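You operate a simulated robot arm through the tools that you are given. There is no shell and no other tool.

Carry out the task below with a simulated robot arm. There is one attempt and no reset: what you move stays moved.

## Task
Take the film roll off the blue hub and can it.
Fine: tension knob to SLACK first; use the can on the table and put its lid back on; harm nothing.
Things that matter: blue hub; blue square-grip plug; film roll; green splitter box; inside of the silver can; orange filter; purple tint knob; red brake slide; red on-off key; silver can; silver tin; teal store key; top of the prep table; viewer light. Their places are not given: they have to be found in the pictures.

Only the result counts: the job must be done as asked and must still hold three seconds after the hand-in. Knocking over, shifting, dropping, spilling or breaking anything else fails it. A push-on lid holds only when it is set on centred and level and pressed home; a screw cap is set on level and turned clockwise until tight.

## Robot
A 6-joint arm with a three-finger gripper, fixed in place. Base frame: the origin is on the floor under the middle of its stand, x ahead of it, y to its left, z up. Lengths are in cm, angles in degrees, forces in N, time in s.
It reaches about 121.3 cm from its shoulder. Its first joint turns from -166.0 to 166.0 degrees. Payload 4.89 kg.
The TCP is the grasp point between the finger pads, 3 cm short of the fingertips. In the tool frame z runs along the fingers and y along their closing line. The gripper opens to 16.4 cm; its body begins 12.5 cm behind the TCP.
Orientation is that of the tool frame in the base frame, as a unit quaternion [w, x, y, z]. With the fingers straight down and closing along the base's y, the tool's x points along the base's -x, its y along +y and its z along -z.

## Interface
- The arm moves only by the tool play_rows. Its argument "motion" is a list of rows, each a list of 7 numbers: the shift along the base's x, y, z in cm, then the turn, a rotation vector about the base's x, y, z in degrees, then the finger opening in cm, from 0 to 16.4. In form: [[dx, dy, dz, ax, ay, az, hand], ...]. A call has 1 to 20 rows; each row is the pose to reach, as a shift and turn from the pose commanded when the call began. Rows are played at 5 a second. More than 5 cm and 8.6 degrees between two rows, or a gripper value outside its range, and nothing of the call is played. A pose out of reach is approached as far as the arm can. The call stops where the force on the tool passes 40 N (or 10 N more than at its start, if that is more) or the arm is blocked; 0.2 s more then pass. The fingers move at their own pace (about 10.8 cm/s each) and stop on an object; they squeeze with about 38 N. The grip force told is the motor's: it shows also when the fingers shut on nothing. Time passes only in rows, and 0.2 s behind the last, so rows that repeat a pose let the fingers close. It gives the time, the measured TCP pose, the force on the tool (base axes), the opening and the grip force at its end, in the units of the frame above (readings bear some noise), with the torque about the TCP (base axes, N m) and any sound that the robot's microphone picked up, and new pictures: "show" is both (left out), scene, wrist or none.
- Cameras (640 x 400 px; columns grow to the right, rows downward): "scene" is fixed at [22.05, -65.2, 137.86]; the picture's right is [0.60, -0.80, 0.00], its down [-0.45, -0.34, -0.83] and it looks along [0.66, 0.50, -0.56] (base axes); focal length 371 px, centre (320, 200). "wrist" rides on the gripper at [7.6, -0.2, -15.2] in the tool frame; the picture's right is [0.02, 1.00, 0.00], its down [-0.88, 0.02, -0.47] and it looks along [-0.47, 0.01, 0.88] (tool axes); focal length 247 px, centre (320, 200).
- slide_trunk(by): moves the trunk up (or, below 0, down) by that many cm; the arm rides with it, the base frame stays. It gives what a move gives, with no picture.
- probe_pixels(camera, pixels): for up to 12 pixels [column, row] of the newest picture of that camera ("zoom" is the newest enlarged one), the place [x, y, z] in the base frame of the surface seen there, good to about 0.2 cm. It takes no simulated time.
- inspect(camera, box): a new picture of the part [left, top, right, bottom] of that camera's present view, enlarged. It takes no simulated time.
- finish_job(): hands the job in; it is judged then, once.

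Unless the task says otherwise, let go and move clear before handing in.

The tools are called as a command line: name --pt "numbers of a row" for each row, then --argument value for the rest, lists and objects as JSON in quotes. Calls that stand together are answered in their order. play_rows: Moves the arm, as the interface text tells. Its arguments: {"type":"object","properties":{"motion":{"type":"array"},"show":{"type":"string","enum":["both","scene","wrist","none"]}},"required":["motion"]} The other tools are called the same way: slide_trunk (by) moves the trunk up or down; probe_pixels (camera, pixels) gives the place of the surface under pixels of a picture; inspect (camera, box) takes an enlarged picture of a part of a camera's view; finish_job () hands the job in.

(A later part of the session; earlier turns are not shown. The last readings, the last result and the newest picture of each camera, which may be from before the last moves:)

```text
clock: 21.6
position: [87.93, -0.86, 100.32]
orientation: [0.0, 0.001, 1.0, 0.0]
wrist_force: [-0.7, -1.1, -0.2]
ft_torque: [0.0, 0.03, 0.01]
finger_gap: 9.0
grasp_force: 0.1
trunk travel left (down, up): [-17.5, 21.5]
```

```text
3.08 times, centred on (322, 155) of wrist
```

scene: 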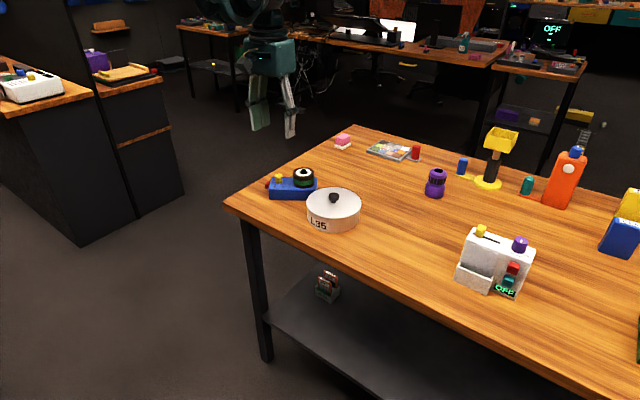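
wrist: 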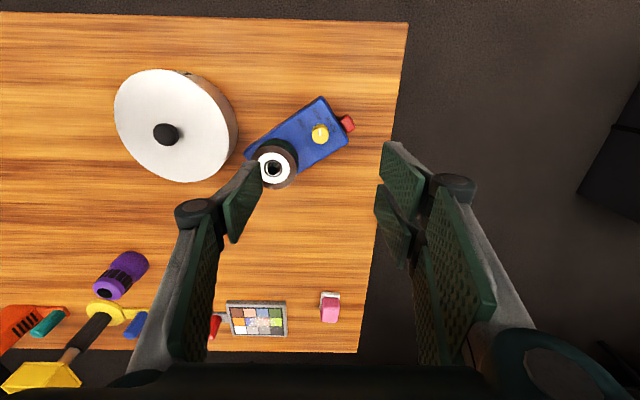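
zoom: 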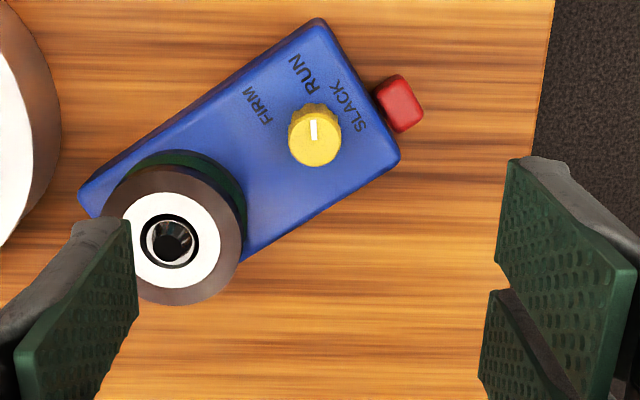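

Important finding: the pointer moved relative to the box only to RUN, because the whole blue unit swivelled about 53° clockwise with the knob (wrist view, box edge (245,150)–(322,97)). I measure its present pose so I can finish the knob with downward pressure and then set the unit back exactly where it was.

probe_pixels --camera "wrist" --pixels '[[320, 135], [312, 135], [328, 135], [320, 127], [320, 143], [322, 100], [346, 142], [252, 153], [275, 168], [262, 168], [288, 168], [275, 156]]'

inspect --camera "wrist" --box '[240, 90, 360, 195]'

inspect --camera "scene" --box '[250, 150, 350, 215]'

```text
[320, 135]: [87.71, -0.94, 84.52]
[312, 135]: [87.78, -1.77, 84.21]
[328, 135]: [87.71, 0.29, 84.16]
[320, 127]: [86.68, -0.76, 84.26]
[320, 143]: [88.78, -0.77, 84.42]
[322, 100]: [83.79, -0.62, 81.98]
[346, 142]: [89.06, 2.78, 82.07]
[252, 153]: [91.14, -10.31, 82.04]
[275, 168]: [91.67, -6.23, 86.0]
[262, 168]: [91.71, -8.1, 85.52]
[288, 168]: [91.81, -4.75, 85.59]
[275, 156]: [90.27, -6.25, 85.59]
```

```text
3.81 times, centred on (300, 142) of wrist
```

zoom: 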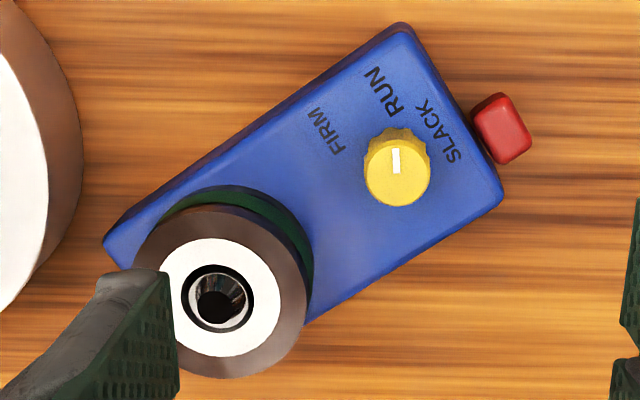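

```text
6.15 times, centred on (300, 182) of scene
```

zoom: 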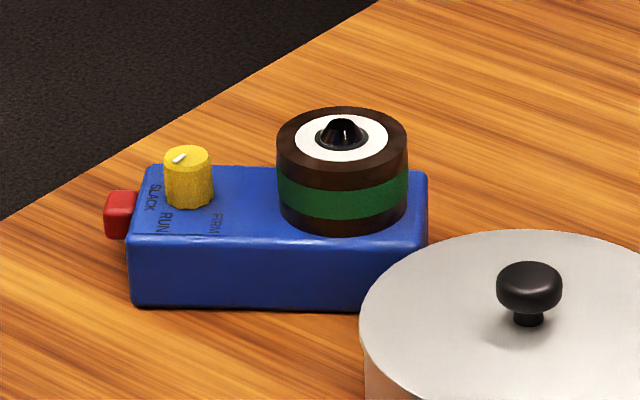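

The knob is at (87.75, −0.9) directly under the hand, and the unit's long axis now points at −54°. I descend with the hand at −5° (clear of the roll) and tips kept well above the box, then grip the knob.

play_rows --pt "0 0 -1 0 0 -5 6" --pt "0 0 -4 0 0 -5 3.4" --pt "0 0 -7 0 0 -5 3.2" --pt "0 0 -10 0 0 -5 3.2" --pt "0 0 -12.5 0 0 -5 3.2" --pt "0 0 -13.8 0 0 -5 3.2" --pt "0 0 -14.6 0 0 -5 3.2" --pt "0 0 -14.6 0 0 -5 3.2" --show "wrist"

inspect --camera "wrist" --box '[260, 130, 380, 230]'

```text
clock: 23.4
position: [87.81, -0.78, 85.81]
orientation: [0.0, 0.044, 0.999, 0.0]
wrist_force: [0.6, -0.2, -0.4]
ft_torque: [-0.03, 0.0, -0.03]
finger_gap: 3.22
grasp_force: 0.1
trunk travel left (down, up): [-17.5, 21.5]
```

wrist: 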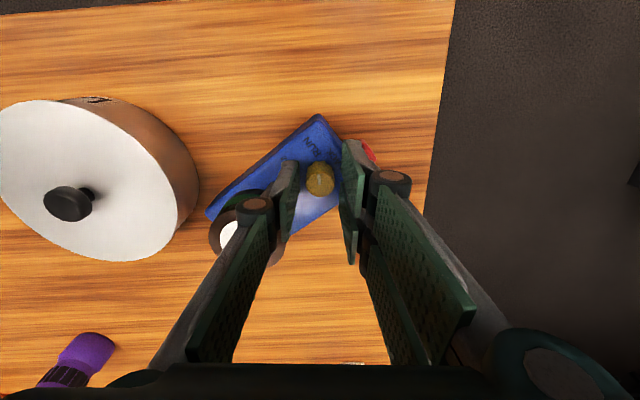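

```text
4.00 times, centred on (320, 180) of wrist
```

zoom: 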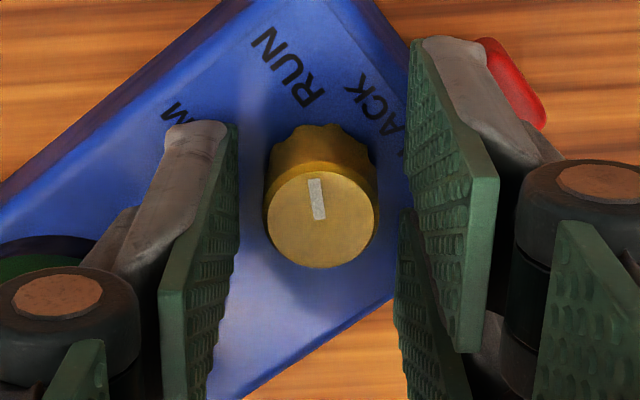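

The knob is again centred between the pads, pointer at RUN. I close on it and then press down gently in small steps to read how the force builds.

play_rows --pt "0 0 0 0 0 0 2.4" --pt "0 0 0 0 0 0 1.8" --pt "0 0 0 0 0 0 1.5" --pt "0 0 0 0 0 0 1.5" --pt "0 0 -0.05 0 0 0 1.5" --pt "0 0 -0.1 0 0 0 1.5" --pt "0 0 -0.1 0 0 0 1.5" --show "none"

```text
clock: 25.0
position: [87.85, -0.86, 85.74]
orientation: [0.0, 0.043, 0.999, 0.0]
wrist_force: [-3.7, 0.9, 8.3]
ft_torque: [0.0, 0.21, 0.02]
finger_gap: 2.01
grasp_force: 37.6
trunk travel left (down, up): [-17.5, 21.5]
```

Pressing 0.1 cm gives about 8 N. I increase to roughly 20 N and turn slowly 18°, then check whether the box stays put.

play_rows --pt "0 0 -0.07 0 0 0 1.5" --pt "0 0 -0.15 0 0 0 1.5" --pt "0 0 -0.15 0 0 -2 1.5" --pt "0 0 -0.15 0 0 -4 1.5" --pt "0 0 -0.15 0 0 -6 1.5" --pt "0 0 -0.15 0 0 -8 1.5" --pt "0 0 -0.15 0 0 -10 1.5" --pt "0 0 -0.15 0 0 -12 1.5" --pt "0 0 -0.15 0 0 -14 1.5" --pt "0 0 -0.15 0 0 -16 1.5" --pt "0 0 -0.15 0 0 -18 1.5" --show "wrist"

inspect --camera "wrist" --box '[260, 130, 380, 230]'

```text
clock: 27.4
position: [87.76, -0.93, 85.47]
orientation: [-0.001, 0.2, 0.98, 0.0]
wrist_force: [6.3, -0.6, 18.7]
ft_torque: [-0.11, -0.14, -0.01]
finger_gap: 1.97
grasp_force: 38.1
trunk travel left (down, up): [-17.5, 21.5]
```

wrist: 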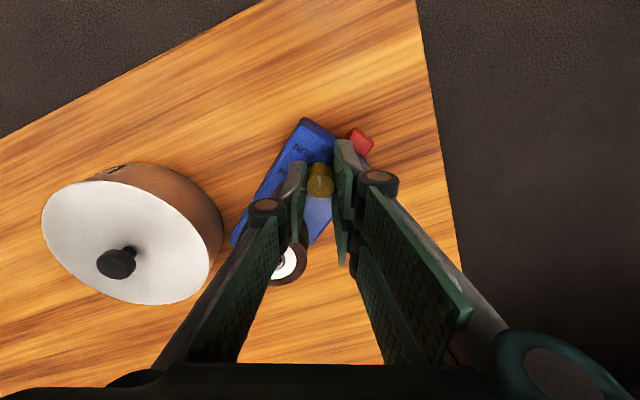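

```text
4.00 times, centred on (320, 180) of wrist
```

zoom: 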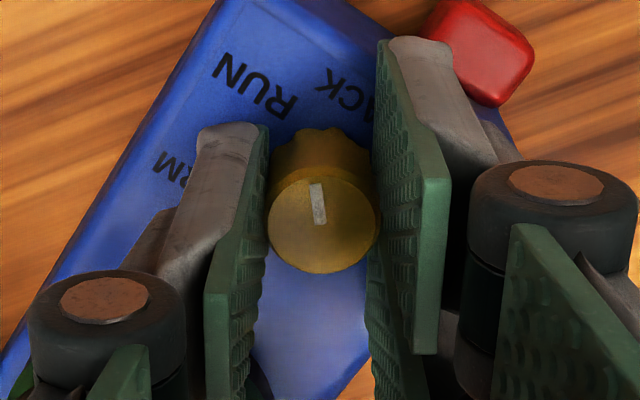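

With ~19 N downward the unit has stayed nearly still (edge angle changed only ~2° for an 18° turn). I continue turning 22° more with slightly more pressure.

play_rows --pt "0 0 -0.06 0 0 -2 1.5" --pt "0 0 -0.06 0 0 -4 1.5" --pt "0 0 -0.06 0 0 -6 1.5" --pt "0 0 -0.06 0 0 -8 1.5" --pt "0 0 -0.06 0 0 -10 1.5" --pt "0 0 -0.06 0 0 -12 1.5" --pt "0 0 -0.06 0 0 -14 1.5" --pt "0 0 -0.06 0 0 -16 1.5" --pt "0 0 -0.06 0 0 -18 1.5" --pt "0 0 -0.06 0 0 -20 1.5" --pt "0 0 -0.06 0 0 -22 1.5" --show "wrist"

inspect --camera "wrist" --box '[260, 130, 380, 230]'

```text
clock: 29.8
position: [87.9, -0.98, 85.44]
orientation: [0.002, 0.382, 0.924, 0.0]
wrist_force: [2.2, 5.5, 25.5]
ft_torque: [0.16, -0.04, -0.04]
finger_gap: 2.02
grasp_force: 38.0
trunk travel left (down, up): [-17.5, 21.5]
```

wrist: 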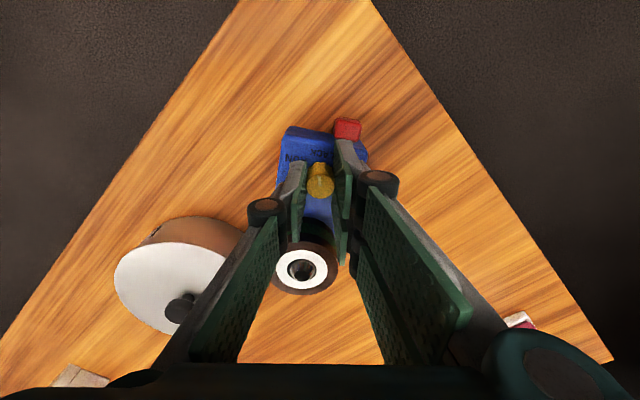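

```text
4.00 times, centred on (320, 180) of wrist
```

zoom: 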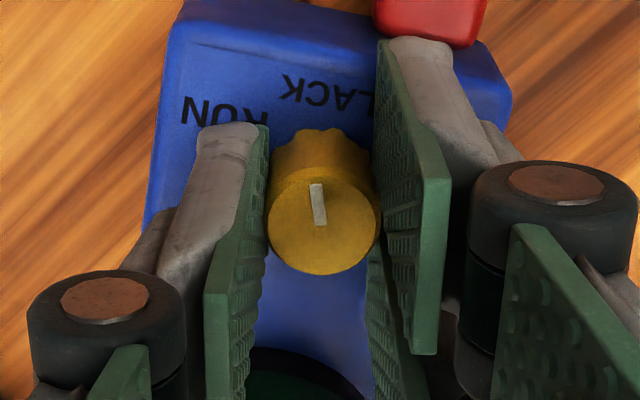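

The box still stays at about −55° while the pointer approaches SLACK; about 19° remain. I finish the turn.

play_rows --pt "0 0 0 0 0 -2 1.5" --pt "0 0 0 0 0 -4 1.5" --pt "0 0 0 0 0 -6 1.5" --pt "0 0 0 0 0 -8 1.5" --pt "0 0 0 0 0 -10 1.5" --pt "0 0 0 0 0 -12 1.5" --pt "0 0 0 0 0 -14 1.5" --pt "0 0 0 0 0 -16 1.5" --pt "0 0 0 0 0 -18 1.5" --pt "0 0 0 0 0 -20 1.5" --show "wrist"

inspect --camera "wrist" --box '[260, 130, 380, 230]'

```text
clock: 32.0
position: [87.55, -0.94, 85.46]
orientation: [0.0, 0.538, 0.843, -0.001]
wrist_force: [0.5, -3.0, 9.8]
ft_torque: [-0.21, -0.03, 0.21]
finger_gap: 1.97
grasp_force: 38.1
trunk travel left (down, up): [-17.5, 21.5]
```

wrist: 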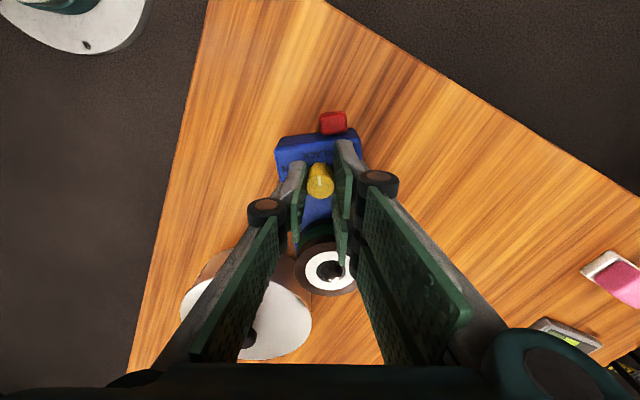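

```text
4.00 times, centred on (320, 180) of wrist
```

zoom: 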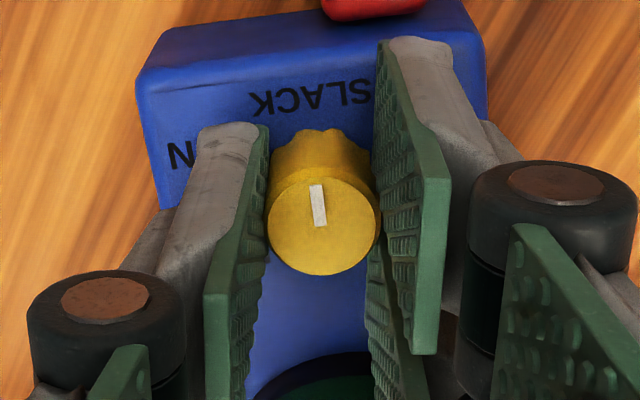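

The pointer now lines up with SLACK (zoom (318,205) below the SLACK text) and a 0.21 N·m torque suggests the end stop. I relieve the pressure and twist, release, and rise to look.

play_rows --pt "0 0 0.08 0 0 1 1.5" --pt "0 0 0.12 0 0 2 1.5" --pt "0 0 0.12 0 0 2 2.4" --pt "0 0 0.12 0 0 2 3.0" --pt "0 0 0.12 0 0 2 3.0" --pt "0 0 2 0 0 2 3.0" --pt "0 0 5 0 0 2 3.0" --pt "0 0 9 0 0 8 4" --pt "0 0 13 0 0 16 6" --pt "0 0 15 0 0 24 9" --pt "0 0 15 0 0 32 9" --pt "0 0 15 0 0 40 9" --pt "0 0 15 0 0 48 9" --pt "0 0 15 0 0 56 9" --pt "0 0 15 0 0 64 9" --pt "0 0 15 0 0 65 9" --show "both"

inspect --camera "wrist" --box '[290, 115, 354, 155]'

inspect --camera "wrist" --box '[240, 90, 360, 195]'

```text
clock: 35.4
position: [87.7, -0.88, 100.34]
orientation: [0.0, -0.002, 1.0, 0.0]
wrist_force: [0.2, -0.2, 1.0]
ft_torque: [0.03, -0.03, -0.02]
finger_gap: 9.0
grasp_force: 0.1
trunk travel left (down, up): [-17.5, 21.5]
```

scene: 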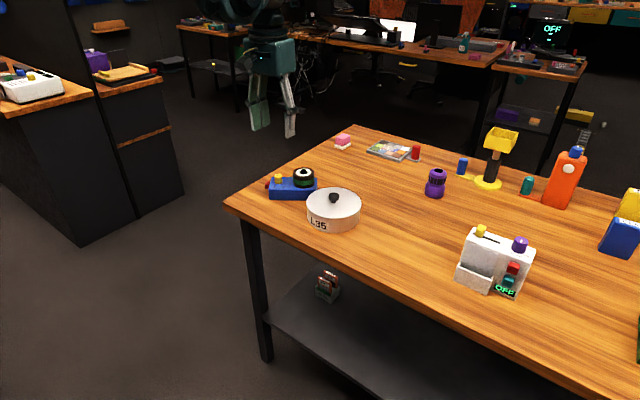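
wrist: 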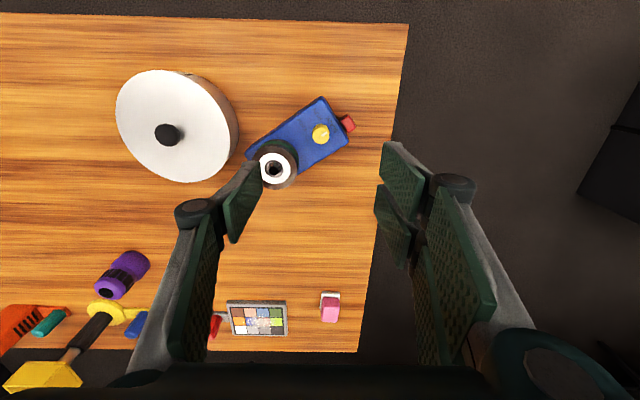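

```text
10.00 times, centred on (322, 135) of wrist
```

zoom: 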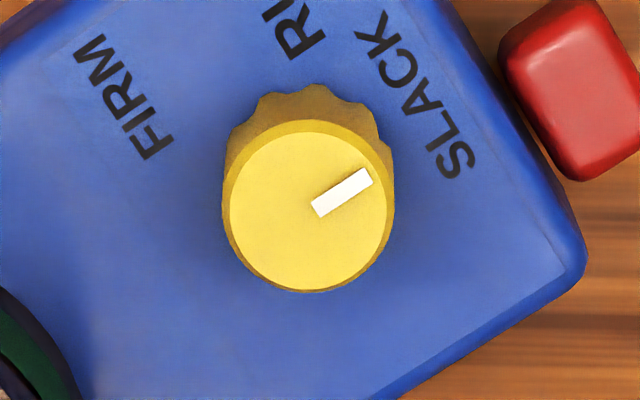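

```text
3.81 times, centred on (300, 142) of wrist
```

zoom: 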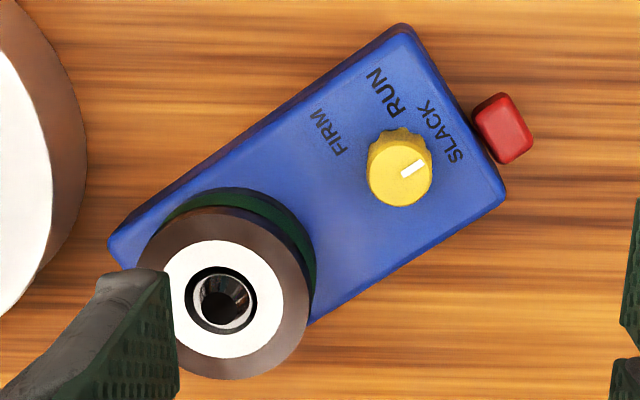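

The pointer is now exactly at SLACK and the unit didn't shift this time. Next I restore the unit's pose: I move over its body with the closing line across its width (yaw −54.6°), opening the fingers to 10.5 cm.

play_rows --pt "0.2 -0.3 0 0 0 -7.8 10.5" --pt "0.4 -0.6 0 0 0 -15.6 10.5" --pt "0.6 -0.9 0 0 0 -23.4 10.5" --pt "0.8 -1.2 0 0 0 -31.2 10.5" --pt "1.0 -1.5 0 0 0 -39 10.5" --pt "1.2 -1.8 0 0 0 -46.8 10.5" --pt "1.4 -2.07 0 0 0 -54.6 10.5" --pt "1.4 -2.07 -3 0 0 -54.6 10.5" --pt "1.4 -2.07 -6 0 0 -54.6 10.5" --pt "1.4 -2.07 -9 0 0 -54.6 10.5" --pt "1.4 -2.07 -9 0 0 -54.6 10.5" --show "both"

inspect --camera "wrist" --box '[200, 100, 440, 260]'

```text
clock: 37.8
position: [89.38, -2.97, 91.71]
orientation: [0.0, 0.459, 0.889, 0.001]
wrist_force: [0.3, 0.2, -0.6]
ft_torque: [0.01, 0.04, 0.0]
finger_gap: 10.51
grasp_force: 0.1
trunk travel left (down, up): [-17.5, 21.5]
```

scene: 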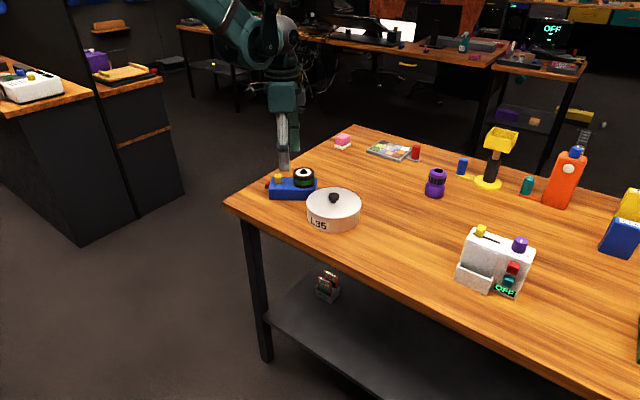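
wrist: 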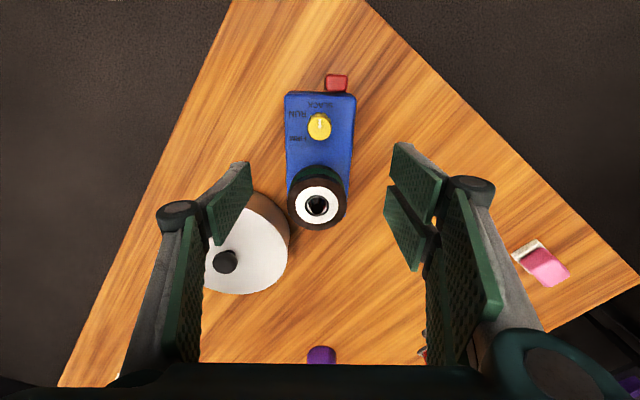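

```text
2.50 times, centred on (320, 180) of wrist
```

zoom: 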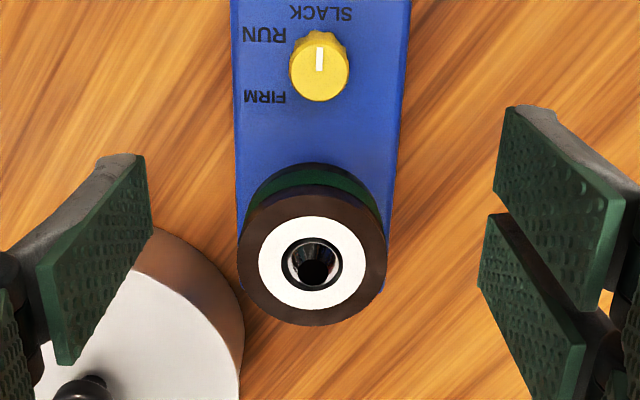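

The unit appears square to the image (front edge (285,92)–(355,93)) and centred between the open fingers. I descend alongside it, stopping with the tips about 0.6 cm above the table.

play_rows --pt "0 0 -3 0 0 0 10.5" --pt "0 0 -6 0 0 0 10.5" --pt "0 0 -8 0 0 0 10.5" --pt "0 0 -9 0 0 0 10.5" --pt "0 0 -9.5 0 0 0 10.5" --pt "0 0 -9.5 0 0 0 10.5" --show "both"

inspect --camera "scene" --box '[250, 140, 350, 215]'

```text
clock: 39.2
position: [89.32, -3.12, 81.9]
orientation: [0.0, 0.459, 0.889, 0.0]
wrist_force: [0.2, -0.1, 0.3]
ft_torque: [0.01, 0.0, -0.01]
finger_gap: 10.52
grasp_force: 0.1
trunk travel left (down, up): [-17.5, 21.5]
```

scene: 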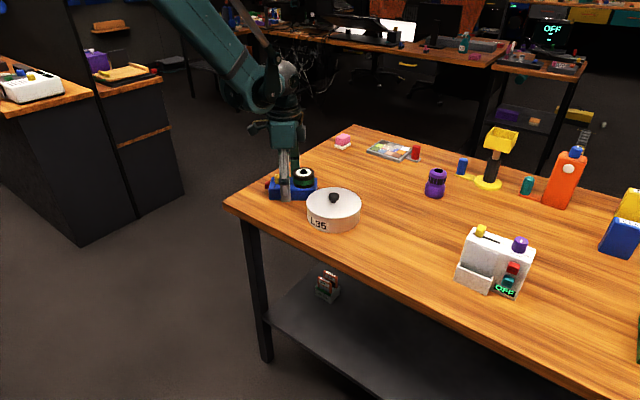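
wrist: 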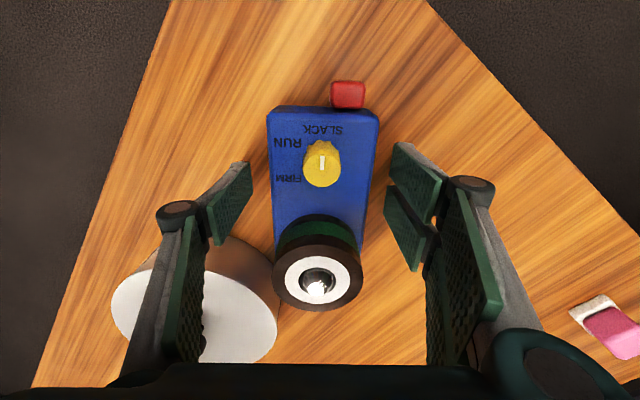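

```text
5.33 times, centred on (300, 178) of scene
```

zoom: 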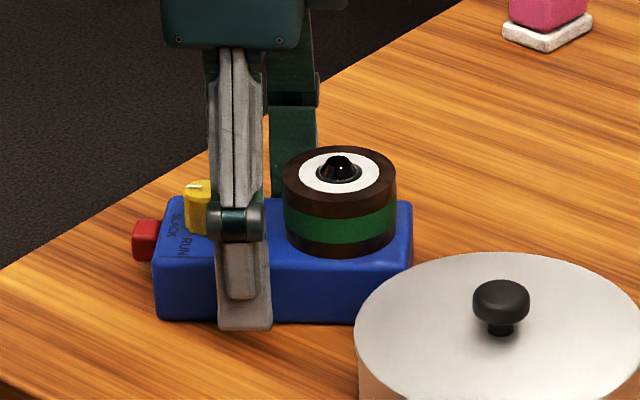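

The fingers straddle the box body with no contact. I close gently on the sides.

play_rows --pt "0 0 0 0 0 0 9" --pt "0 0 0 0 0 0 8" --pt "0 0 0 0 0 0 7.2" --pt "0 0 0 0 0 0 6.7" --pt "0 0 0 0 0 0 6.2" --pt "0 0 0 0 0 0 6.2" --pt "0 0 0 0 0 0 6.2" --show "wrist"

```text
clock: 40.8
position: [89.19, -3.05, 81.9]
orientation: [0.0, 0.458, 0.889, 0.0]
wrist_force: [-1.1, -0.2, 1.8]
ft_torque: [-0.02, 0.03, -0.11]
finger_gap: 6.93
grasp_force: 37.8
trunk travel left (down, up): [-17.5, 21.5]
```

wrist: 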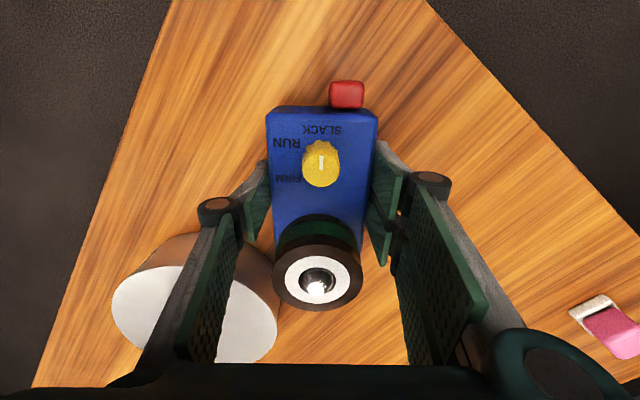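

The box is held (6.93 cm, 38 N, small forces). I probe knob and roll now to know exactly how the unit sits relative to the hand before sliding it back.

probe_pixels --camera "wrist" --pixels '[[304, 166], [338, 166], [321, 183], [321, 148], [321, 165], [290, 283], [344, 283], [317, 262], [317, 303], [285, 283], [350, 283], [272, 125]]'

inspect --camera "wrist" --box '[250, 90, 390, 320]'

```text
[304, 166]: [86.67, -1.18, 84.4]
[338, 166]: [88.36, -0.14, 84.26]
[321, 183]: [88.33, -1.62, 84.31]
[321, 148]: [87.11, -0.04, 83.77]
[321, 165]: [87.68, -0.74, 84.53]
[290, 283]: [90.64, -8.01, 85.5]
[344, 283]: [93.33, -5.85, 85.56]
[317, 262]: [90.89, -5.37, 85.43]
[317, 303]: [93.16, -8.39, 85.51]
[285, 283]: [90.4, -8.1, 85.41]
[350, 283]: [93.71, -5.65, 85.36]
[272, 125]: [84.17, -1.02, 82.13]
```

```text
1.74 times, centred on (320, 205) of wrist
```

zoom: 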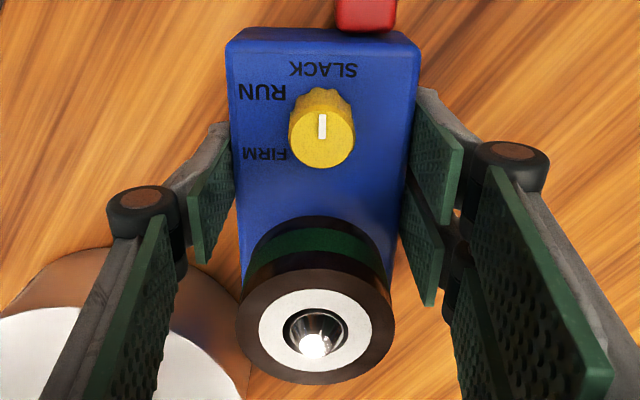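

Roll centre is at (92.02, −6.88) and knob at (87.65, −0.75), so I swing the unit back +54.6° about the knob to bring the hub to (95.0, −0.95) as originally.

play_rows --pt "0.17 0.12 0 0 0 4.55 6.2" --pt "0.33 0.25 0 0 0 9.1 6.2" --pt "0.48 0.4 0 0 0 13.65 6.2" --pt "0.615 0.55 0 0 0 18.2 6.2" --pt "0.735 0.72 0 0 0 22.75 6.2" --pt "0.84 0.9 0 0 0 27.3 6.2" --pt "0.93 1.08 0 0 0 31.85 6.2" --pt "1.005 1.27 0 0 0 36.4 6.2" --pt "1.06 1.47 0 0 0 40.95 6.2" --pt "1.1 1.67 0 0 0 45.5 6.2" --pt "1.125 1.88 0 0 0 50.05 6.2" --pt "1.13 2.08 0 0 0 54.6 6.2" --pt "1.13 2.08 0 0 0 54.6 6.2" --show "both"

probe_pixels --camera "wrist" --pixels '[[304, 166], [338, 166], [321, 183], [321, 165], [285, 283], [350, 283], [317, 262], [317, 303], [272, 125], [375, 125]]'

```text
clock: 43.6
position: [90.34, -0.98, 81.94]
orientation: [0.0, 0.0, 1.0, 0.0]
wrist_force: [-0.3, -3.1, 17.3]
ft_torque: [-0.02, -0.21, 0.04]
finger_gap: 6.93
grasp_force: 37.7
trunk travel left (down, up): [-17.5, 21.5]
```

scene: 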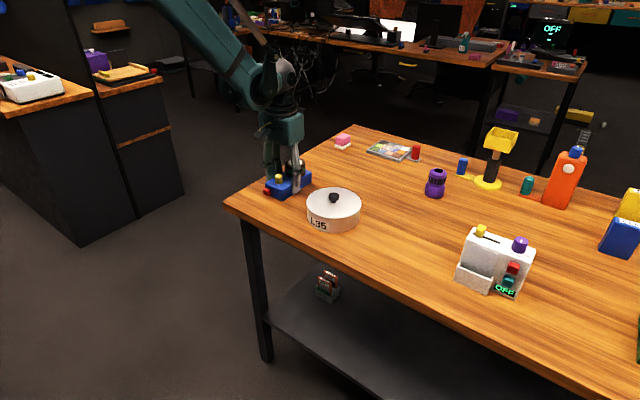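
wrist: 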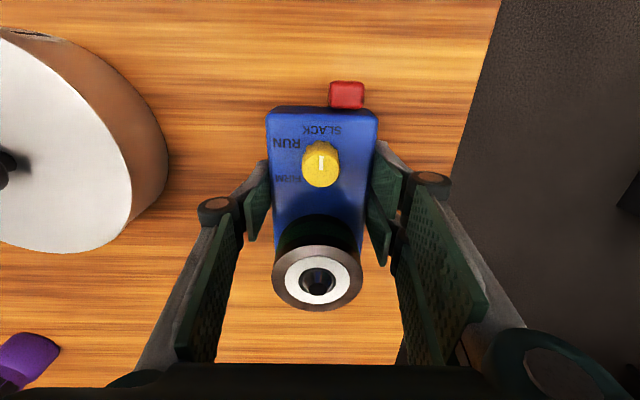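

```text
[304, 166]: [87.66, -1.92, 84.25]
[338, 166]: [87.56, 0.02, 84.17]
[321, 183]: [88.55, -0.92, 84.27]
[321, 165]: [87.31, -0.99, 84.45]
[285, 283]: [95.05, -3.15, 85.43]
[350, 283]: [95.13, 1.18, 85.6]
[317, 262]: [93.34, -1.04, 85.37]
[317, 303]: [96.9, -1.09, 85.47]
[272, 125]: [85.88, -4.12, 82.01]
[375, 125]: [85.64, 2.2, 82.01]
```

The unit is back square: roll centre probes at (95.1, −1.0), knob at (87.6, −0.95). I relieve the slight downward force, open the fingers and rise clear.

play_rows --pt "0 0 0.1 0 0 0 6.2" --pt "0 0 0.18 0 0 0 6.2" --pt "0 0 0.18 0 0 0 7.5" --pt "0 0 0.18 0 0 0 9" --pt "0 0 0.18 0 0 0 10.5" --pt "0 0 0.18 0 0 0 10.5" --pt "0 0 3 0 0 0 10.5" --pt "0 0 7 0 0 0 10.5" --pt "0 0 11 0 0 0 10.5" --pt "0 0 15 0 0 0 12" --pt "-2 0 18.4 0 0 0 14" --pt "-2.6 0 18.4 0 0 0 16" --pt "-2.6 0 18.4 0 0 0 16" --show "both"

inspect --camera "wrist" --box '[282, 90, 362, 220]'

inspect --camera "wrist" --box '[290, 115, 354, 155]'

```text
clock: 46.4
position: [87.6, -1.02, 100.55]
orientation: [0.0, 0.0, 1.0, 0.0]
wrist_force: [-0.3, -0.6, 0.2]
ft_torque: [0.05, -0.1, -0.02]
finger_gap: 16.0
grasp_force: 0.1
trunk travel left (down, up): [-17.5, 21.5]
```

scene: 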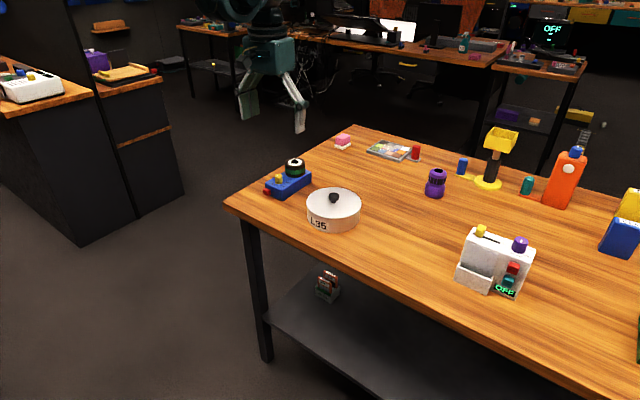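
wrist: 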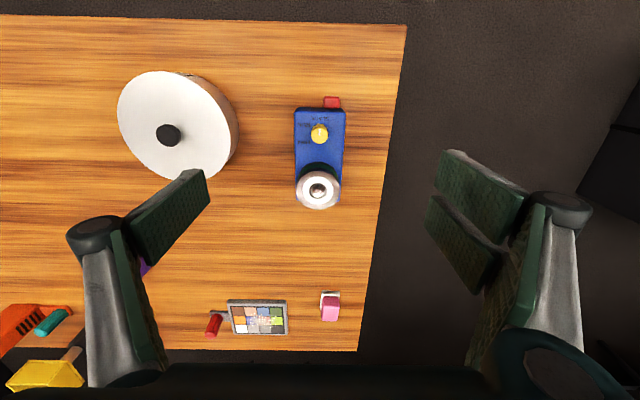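

```text
3.08 times, centred on (322, 155) of wrist
```

zoom: 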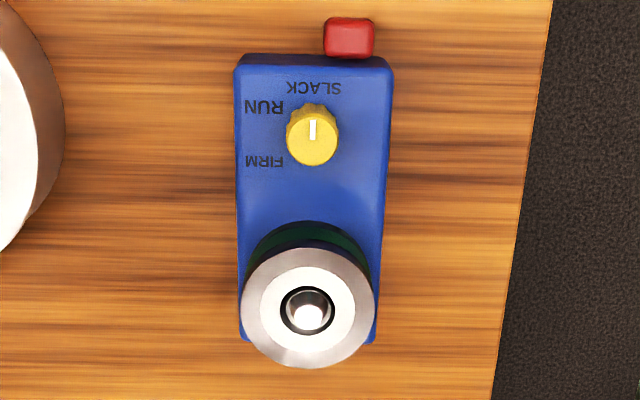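

```text
10.00 times, centred on (322, 135) of wrist
```

zoom: 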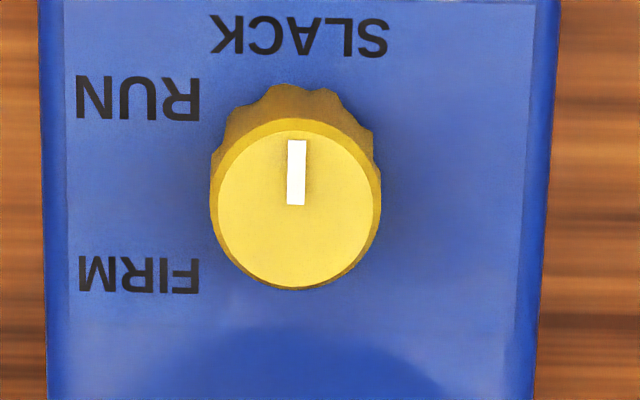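

The pointer points straight at SLACK. I compare the unit's place with the first picture using the same scene crop.

inspect --camera "scene" --box '[265, 150, 321, 185]'

inspect --camera "scene" --box '[264, 164, 304, 194]'

inspect --camera "scene" --box '[240, 140, 380, 240]'

```text
11.43 times, centred on (293, 168) of scene
```

zoom: 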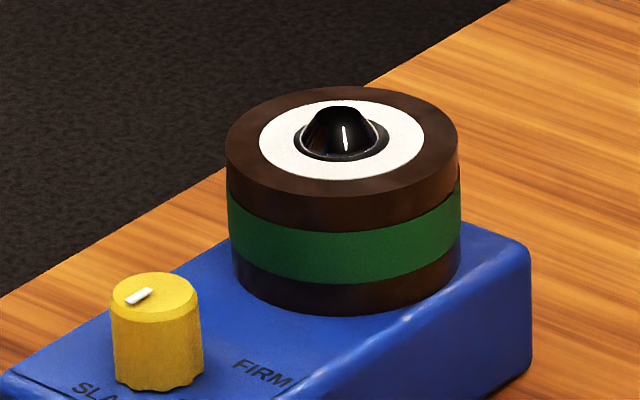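

```text
13.33 times, centred on (284, 179) of scene
```

zoom: 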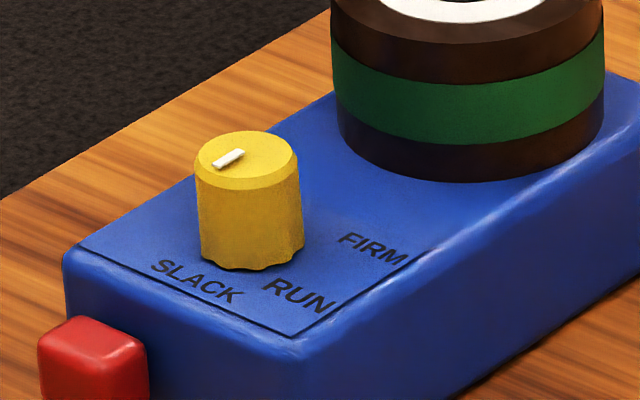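

```text
4.00 times, centred on (310, 190) of scene
```

zoom: 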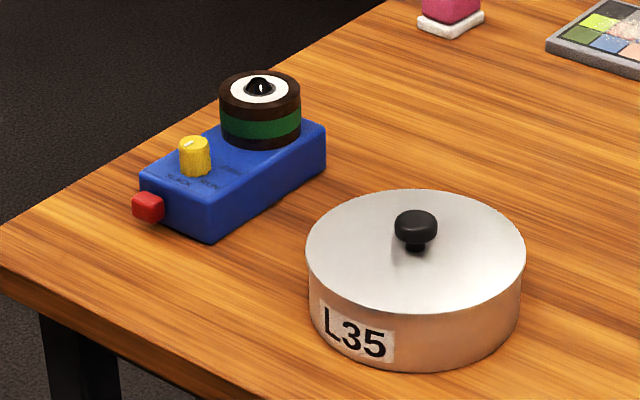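

The unit now matches its original place to about a millimetre. Next is the can: I probe the table around it to find a free spot for the lid.

probe_pixels --camera "scene" --pixels '[[390, 152], [368, 152], [410, 158], [416, 160], [343, 146], [435, 196], [462, 174], [488, 187], [457, 280], [470, 235], [400, 200], [400, 240]]'

inspect --camera "scene" --box '[300, 130, 500, 290]'

```text
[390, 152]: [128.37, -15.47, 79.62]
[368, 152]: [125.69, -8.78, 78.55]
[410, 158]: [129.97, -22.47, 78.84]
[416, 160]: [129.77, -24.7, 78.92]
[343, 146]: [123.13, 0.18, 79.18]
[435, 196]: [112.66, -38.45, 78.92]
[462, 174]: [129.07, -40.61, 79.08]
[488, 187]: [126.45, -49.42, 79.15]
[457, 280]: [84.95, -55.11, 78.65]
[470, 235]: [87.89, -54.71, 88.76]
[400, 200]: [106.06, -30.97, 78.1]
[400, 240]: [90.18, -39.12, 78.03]
```

```text
2.50 times, centred on (400, 210) of scene
```

zoom: 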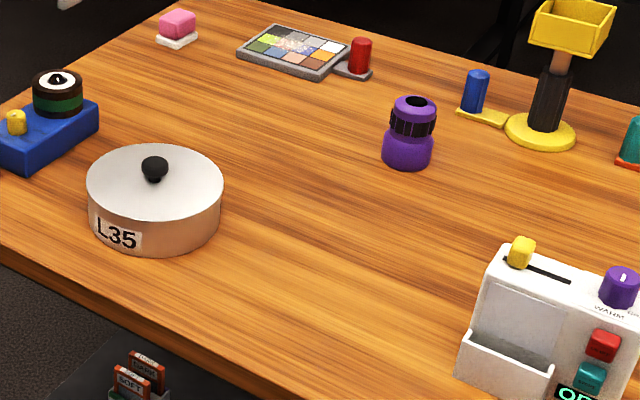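

The area around (93, −40) is empty table, so the lid can go there. I move above the can to measure the lid knob.

play_rows --pt "0 -4 0 0 0 0 14" --pt "0 -8 0 0 0 0 12" --pt "0 -12 0 0 0 0 10" --pt "0 -16 0 0 0 0 8" --pt "0 -19.6 0 0 0 0 8" --pt "0 -19.6 0 0 0 0 8" --pt "0 -19.6 0 0 0 0 8" --show "wrist"

inspect --camera "wrist" --box '[250, 80, 390, 200]'

```text
clock: 48.0
position: [87.77, -20.49, 100.09]
orientation: [0.0, 0.0, 1.0, 0.0]
wrist_force: [0.3, -1.5, -0.2]
ft_torque: [0.06, -0.02, 0.02]
finger_gap: 7.99
grasp_force: 0.1
trunk travel left (down, up): [-17.5, 21.5]
```

wrist: 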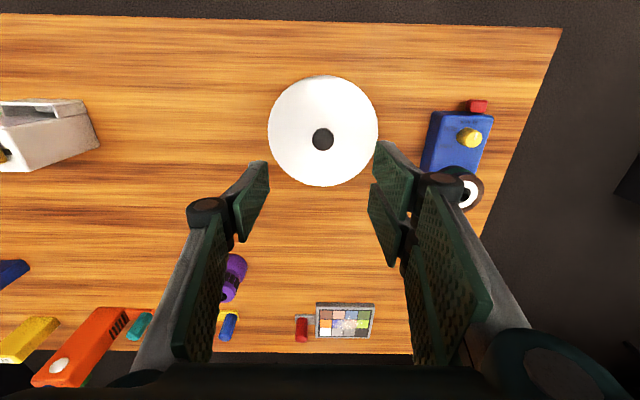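

```text
3.33 times, centred on (320, 140) of wrist
```

zoom: 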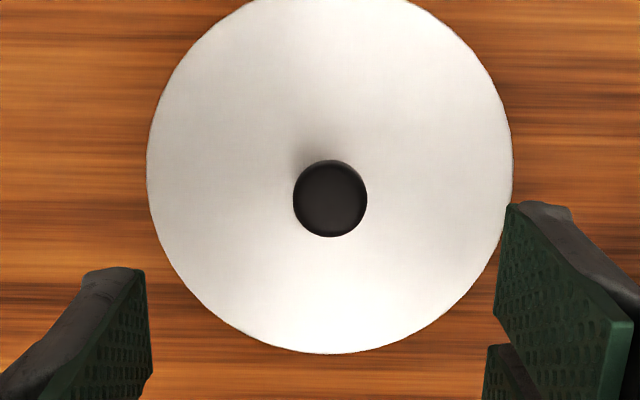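

probe_pixels --camera "wrist" --pixels '[[322, 139], [313, 139], [332, 139], [322, 130], [322, 148], [270, 132], [376, 132], [323, 77], [323, 185], [285, 93], [361, 93], [290, 172]]'

```text
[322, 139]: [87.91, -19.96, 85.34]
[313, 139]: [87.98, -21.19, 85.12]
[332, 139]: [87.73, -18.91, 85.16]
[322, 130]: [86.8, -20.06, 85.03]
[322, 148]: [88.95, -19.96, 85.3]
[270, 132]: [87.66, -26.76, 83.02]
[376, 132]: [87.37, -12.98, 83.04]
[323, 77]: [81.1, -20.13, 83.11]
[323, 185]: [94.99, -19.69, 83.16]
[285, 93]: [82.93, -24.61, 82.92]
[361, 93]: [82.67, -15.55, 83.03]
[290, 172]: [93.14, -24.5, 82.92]
```

The lid knob is at about (87.88, −20.12), top z 85.3, lid radius ≈6.95. I descend over it with the fingers at 4.5 cm, tips staying just above the lid.

play_rows --pt "0.12 0.42 -2 0 0 0 6" --pt "0.12 0.42 -5 0 0 0 4.5" --pt "0.12 0.42 -8 0 0 0 4.5" --pt "0.12 0.42 -11 0 0 0 4.5" --pt "0.12 0.42 -12.8 0 0 0 4.5" --pt "0.12 0.42 -13.5 0 0 0 4.5" --pt "0.12 0.42 -13.5 0 0 0 4.5" --show "both"

inspect --camera "wrist" --box '[260, 130, 380, 230]'

inspect --camera "scene" --box '[300, 160, 370, 235]'

```text
clock: 49.6
position: [87.79, -20.1, 87.03]
orientation: [-0.001, 0.0, 1.0, 0.0]
wrist_force: [0.3, -0.9, -0.2]
ft_torque: [0.03, 0.03, 0.0]
finger_gap: 4.5
grasp_force: 0.2
trunk travel left (down, up): [-17.5, 21.5]
```

scene: 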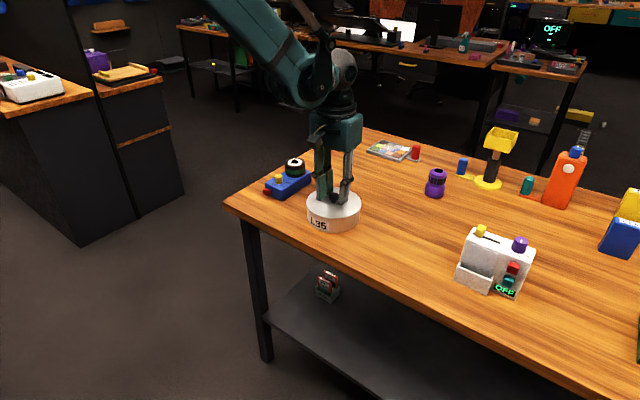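
wrist: 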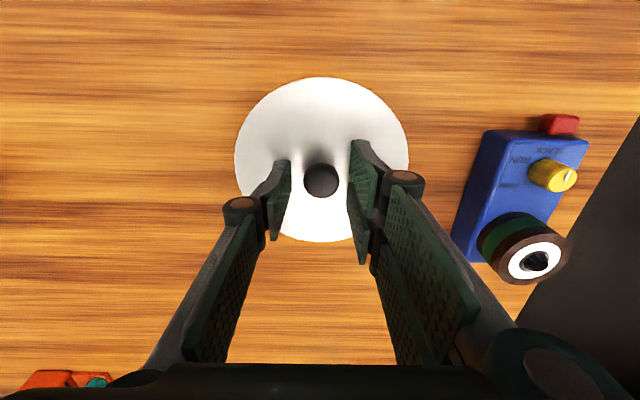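

```text
4.00 times, centred on (320, 180) of wrist
```

zoom: 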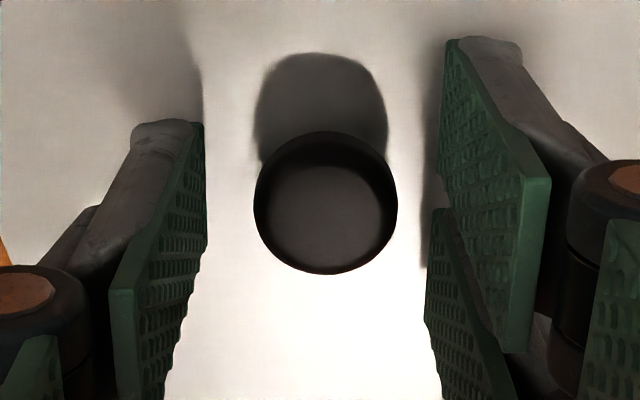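

```text
5.33 times, centred on (335, 198) of scene
```

zoom: 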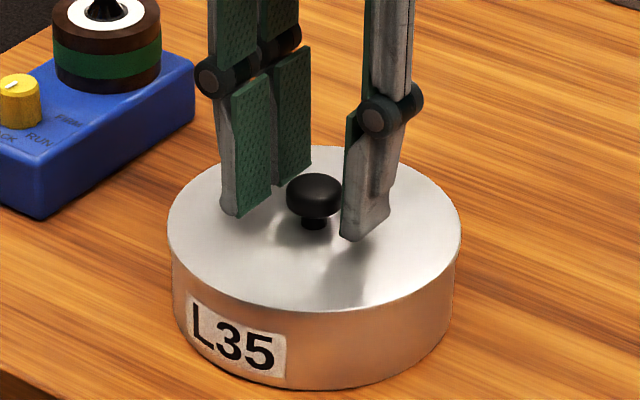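

The lid knob is centred between the pads (zoom (325,202)). I lower 0.4 cm and close on it.

play_rows --pt "0 0 -0.2 0 0 0 4.5" --pt "0 0 -0.4 0 0 0 4.0" --pt "0 0 -0.4 0 0 0 3.0" --pt "0 0 -0.4 0 0 0 2.2" --pt "0 0 -0.4 0 0 0 1.6" --pt "0 0 -0.4 0 0 0 1.6" --pt "0 0 -0.4 0 0 0 1.6" --show "wrist"

inspect --camera "wrist" --box '[260, 130, 380, 230]'

```text
clock: 51.2
position: [87.82, -20.04, 86.41]
orientation: [0.001, 0.0, 1.0, 0.0]
wrist_force: [-0.6, -1.5, 0.3]
ft_torque: [0.0, -0.04, 0.02]
finger_gap: 2.49
grasp_force: 38.2
trunk travel left (down, up): [-17.5, 21.5]
heard: snap
```

wrist: 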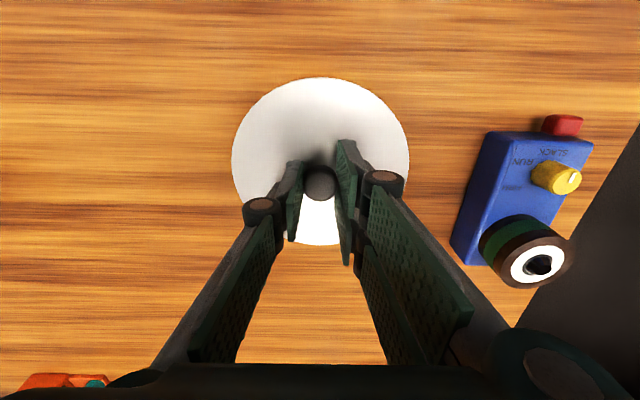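

```text
4.00 times, centred on (320, 180) of wrist
```

zoom: 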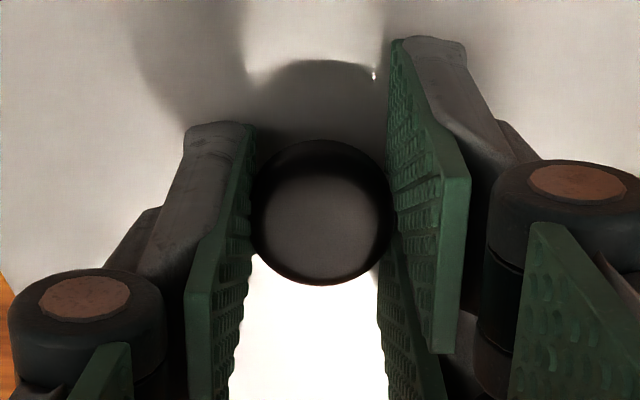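

Gripped at 2.5 cm, and a snap was heard — likely the push-on lid coming loose. I lift slowly 2 cm and check that the can stays.

play_rows --pt "0 0 0.2 0 0 0 1.6" --pt "0 0 0.4 0 0 0 1.6" --pt "0 0 0.7 0 0 0 1.6" --pt "0 0 1.0 0 0 0 1.6" --pt "0 0 1.5 0 0 0 1.6" --pt "0 0 2.0 0 0 0 1.6" --pt "0 0 2.0 0 0 0 1.6" --show "both"

inspect --camera "scene" --box '[290, 150, 380, 240]'

```text
clock: 52.8
position: [87.8, -20.09, 88.47]
orientation: [0.0, 0.0, 1.0, 0.0]
wrist_force: [0.7, 0.1, -0.2]
ft_torque: [-0.03, 0.02, 0.01]
finger_gap: 2.49
grasp_force: 38.2
trunk travel left (down, up): [-17.5, 21.5]
```

scene: 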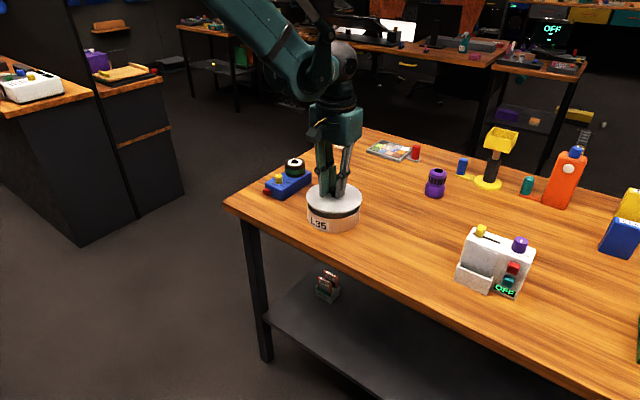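
wrist: 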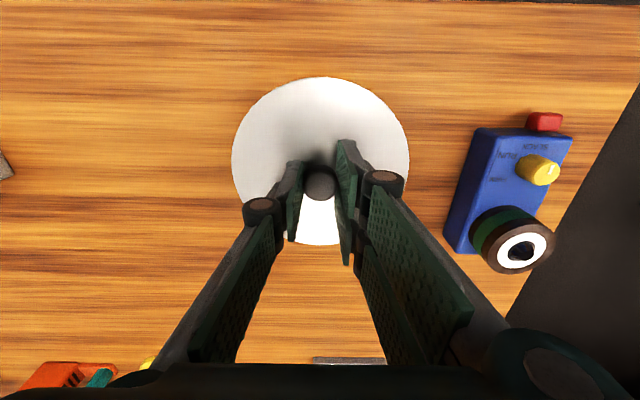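

```text
4.44 times, centred on (335, 195) of scene
```

zoom: 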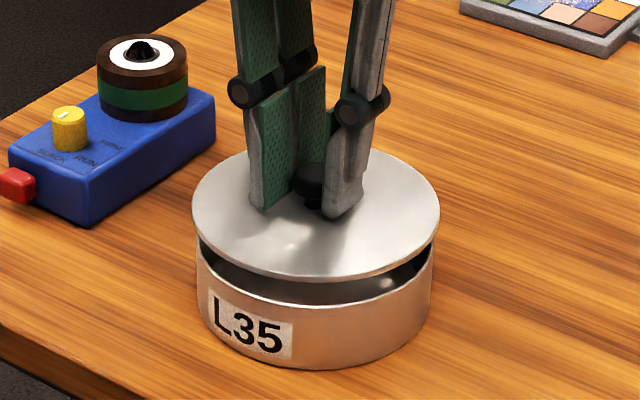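

The lid is off cleanly and the can has stayed in place. I carry the lid up and across to above the free spot near (93, −40).

play_rows --pt "0 0 3 0 0 0 1.6" --pt "0 0 6 0 0 0 1.6" --pt "1 -3.5 8 0 0 0 1.6" --pt "2 -7.5 8 0 0 0 1.6" --pt "3 -11.5 8 0 0 0 1.6" --pt "4 -15.5 8 0 0 0 1.6" --pt "5.2 -19.5 8 0 0 0 1.6" --pt "5.2 -19.5 8 0 0 0 1.6" --show "both"

inspect --camera "scene" --box '[300, 110, 500, 260]'

```text
clock: 54.6
position: [93.14, -40.03, 96.73]
orientation: [0.001, 0.0, 1.0, 0.0]
wrist_force: [0.1, -0.5, -1.7]
ft_torque: [0.08, 0.03, 0.0]
finger_gap: 2.47
grasp_force: 38.0
trunk travel left (down, up): [-17.5, 21.5]
```

scene: 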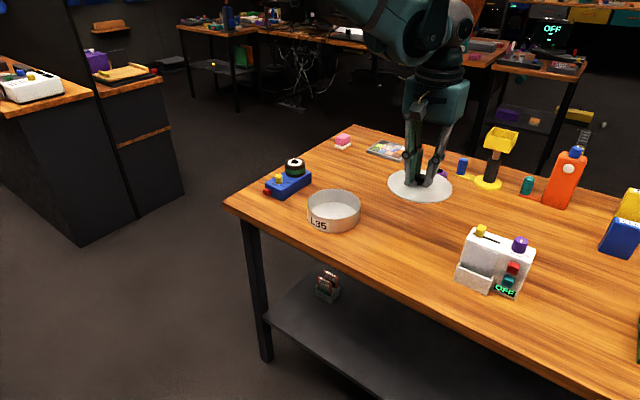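
wrist: 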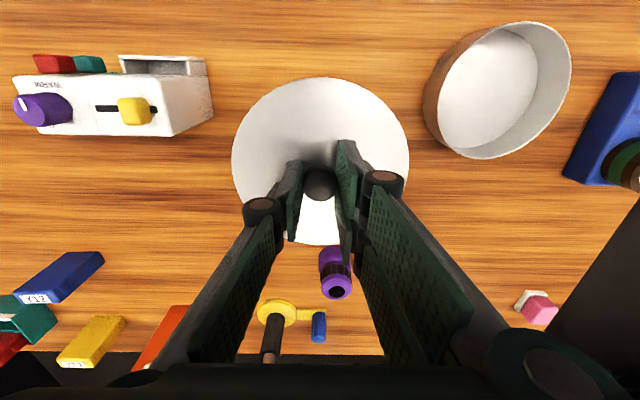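

```text
2.67 times, centred on (400, 185) of scene
```

zoom: 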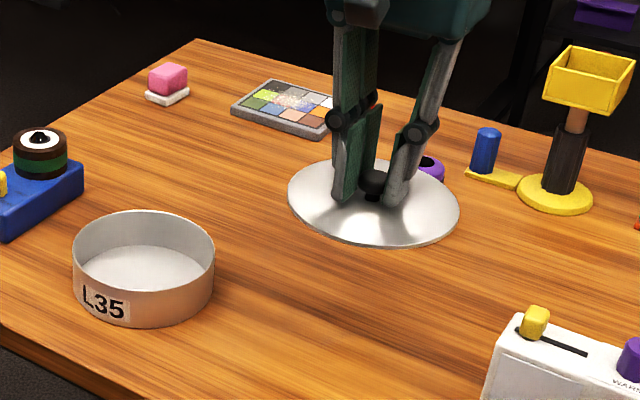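

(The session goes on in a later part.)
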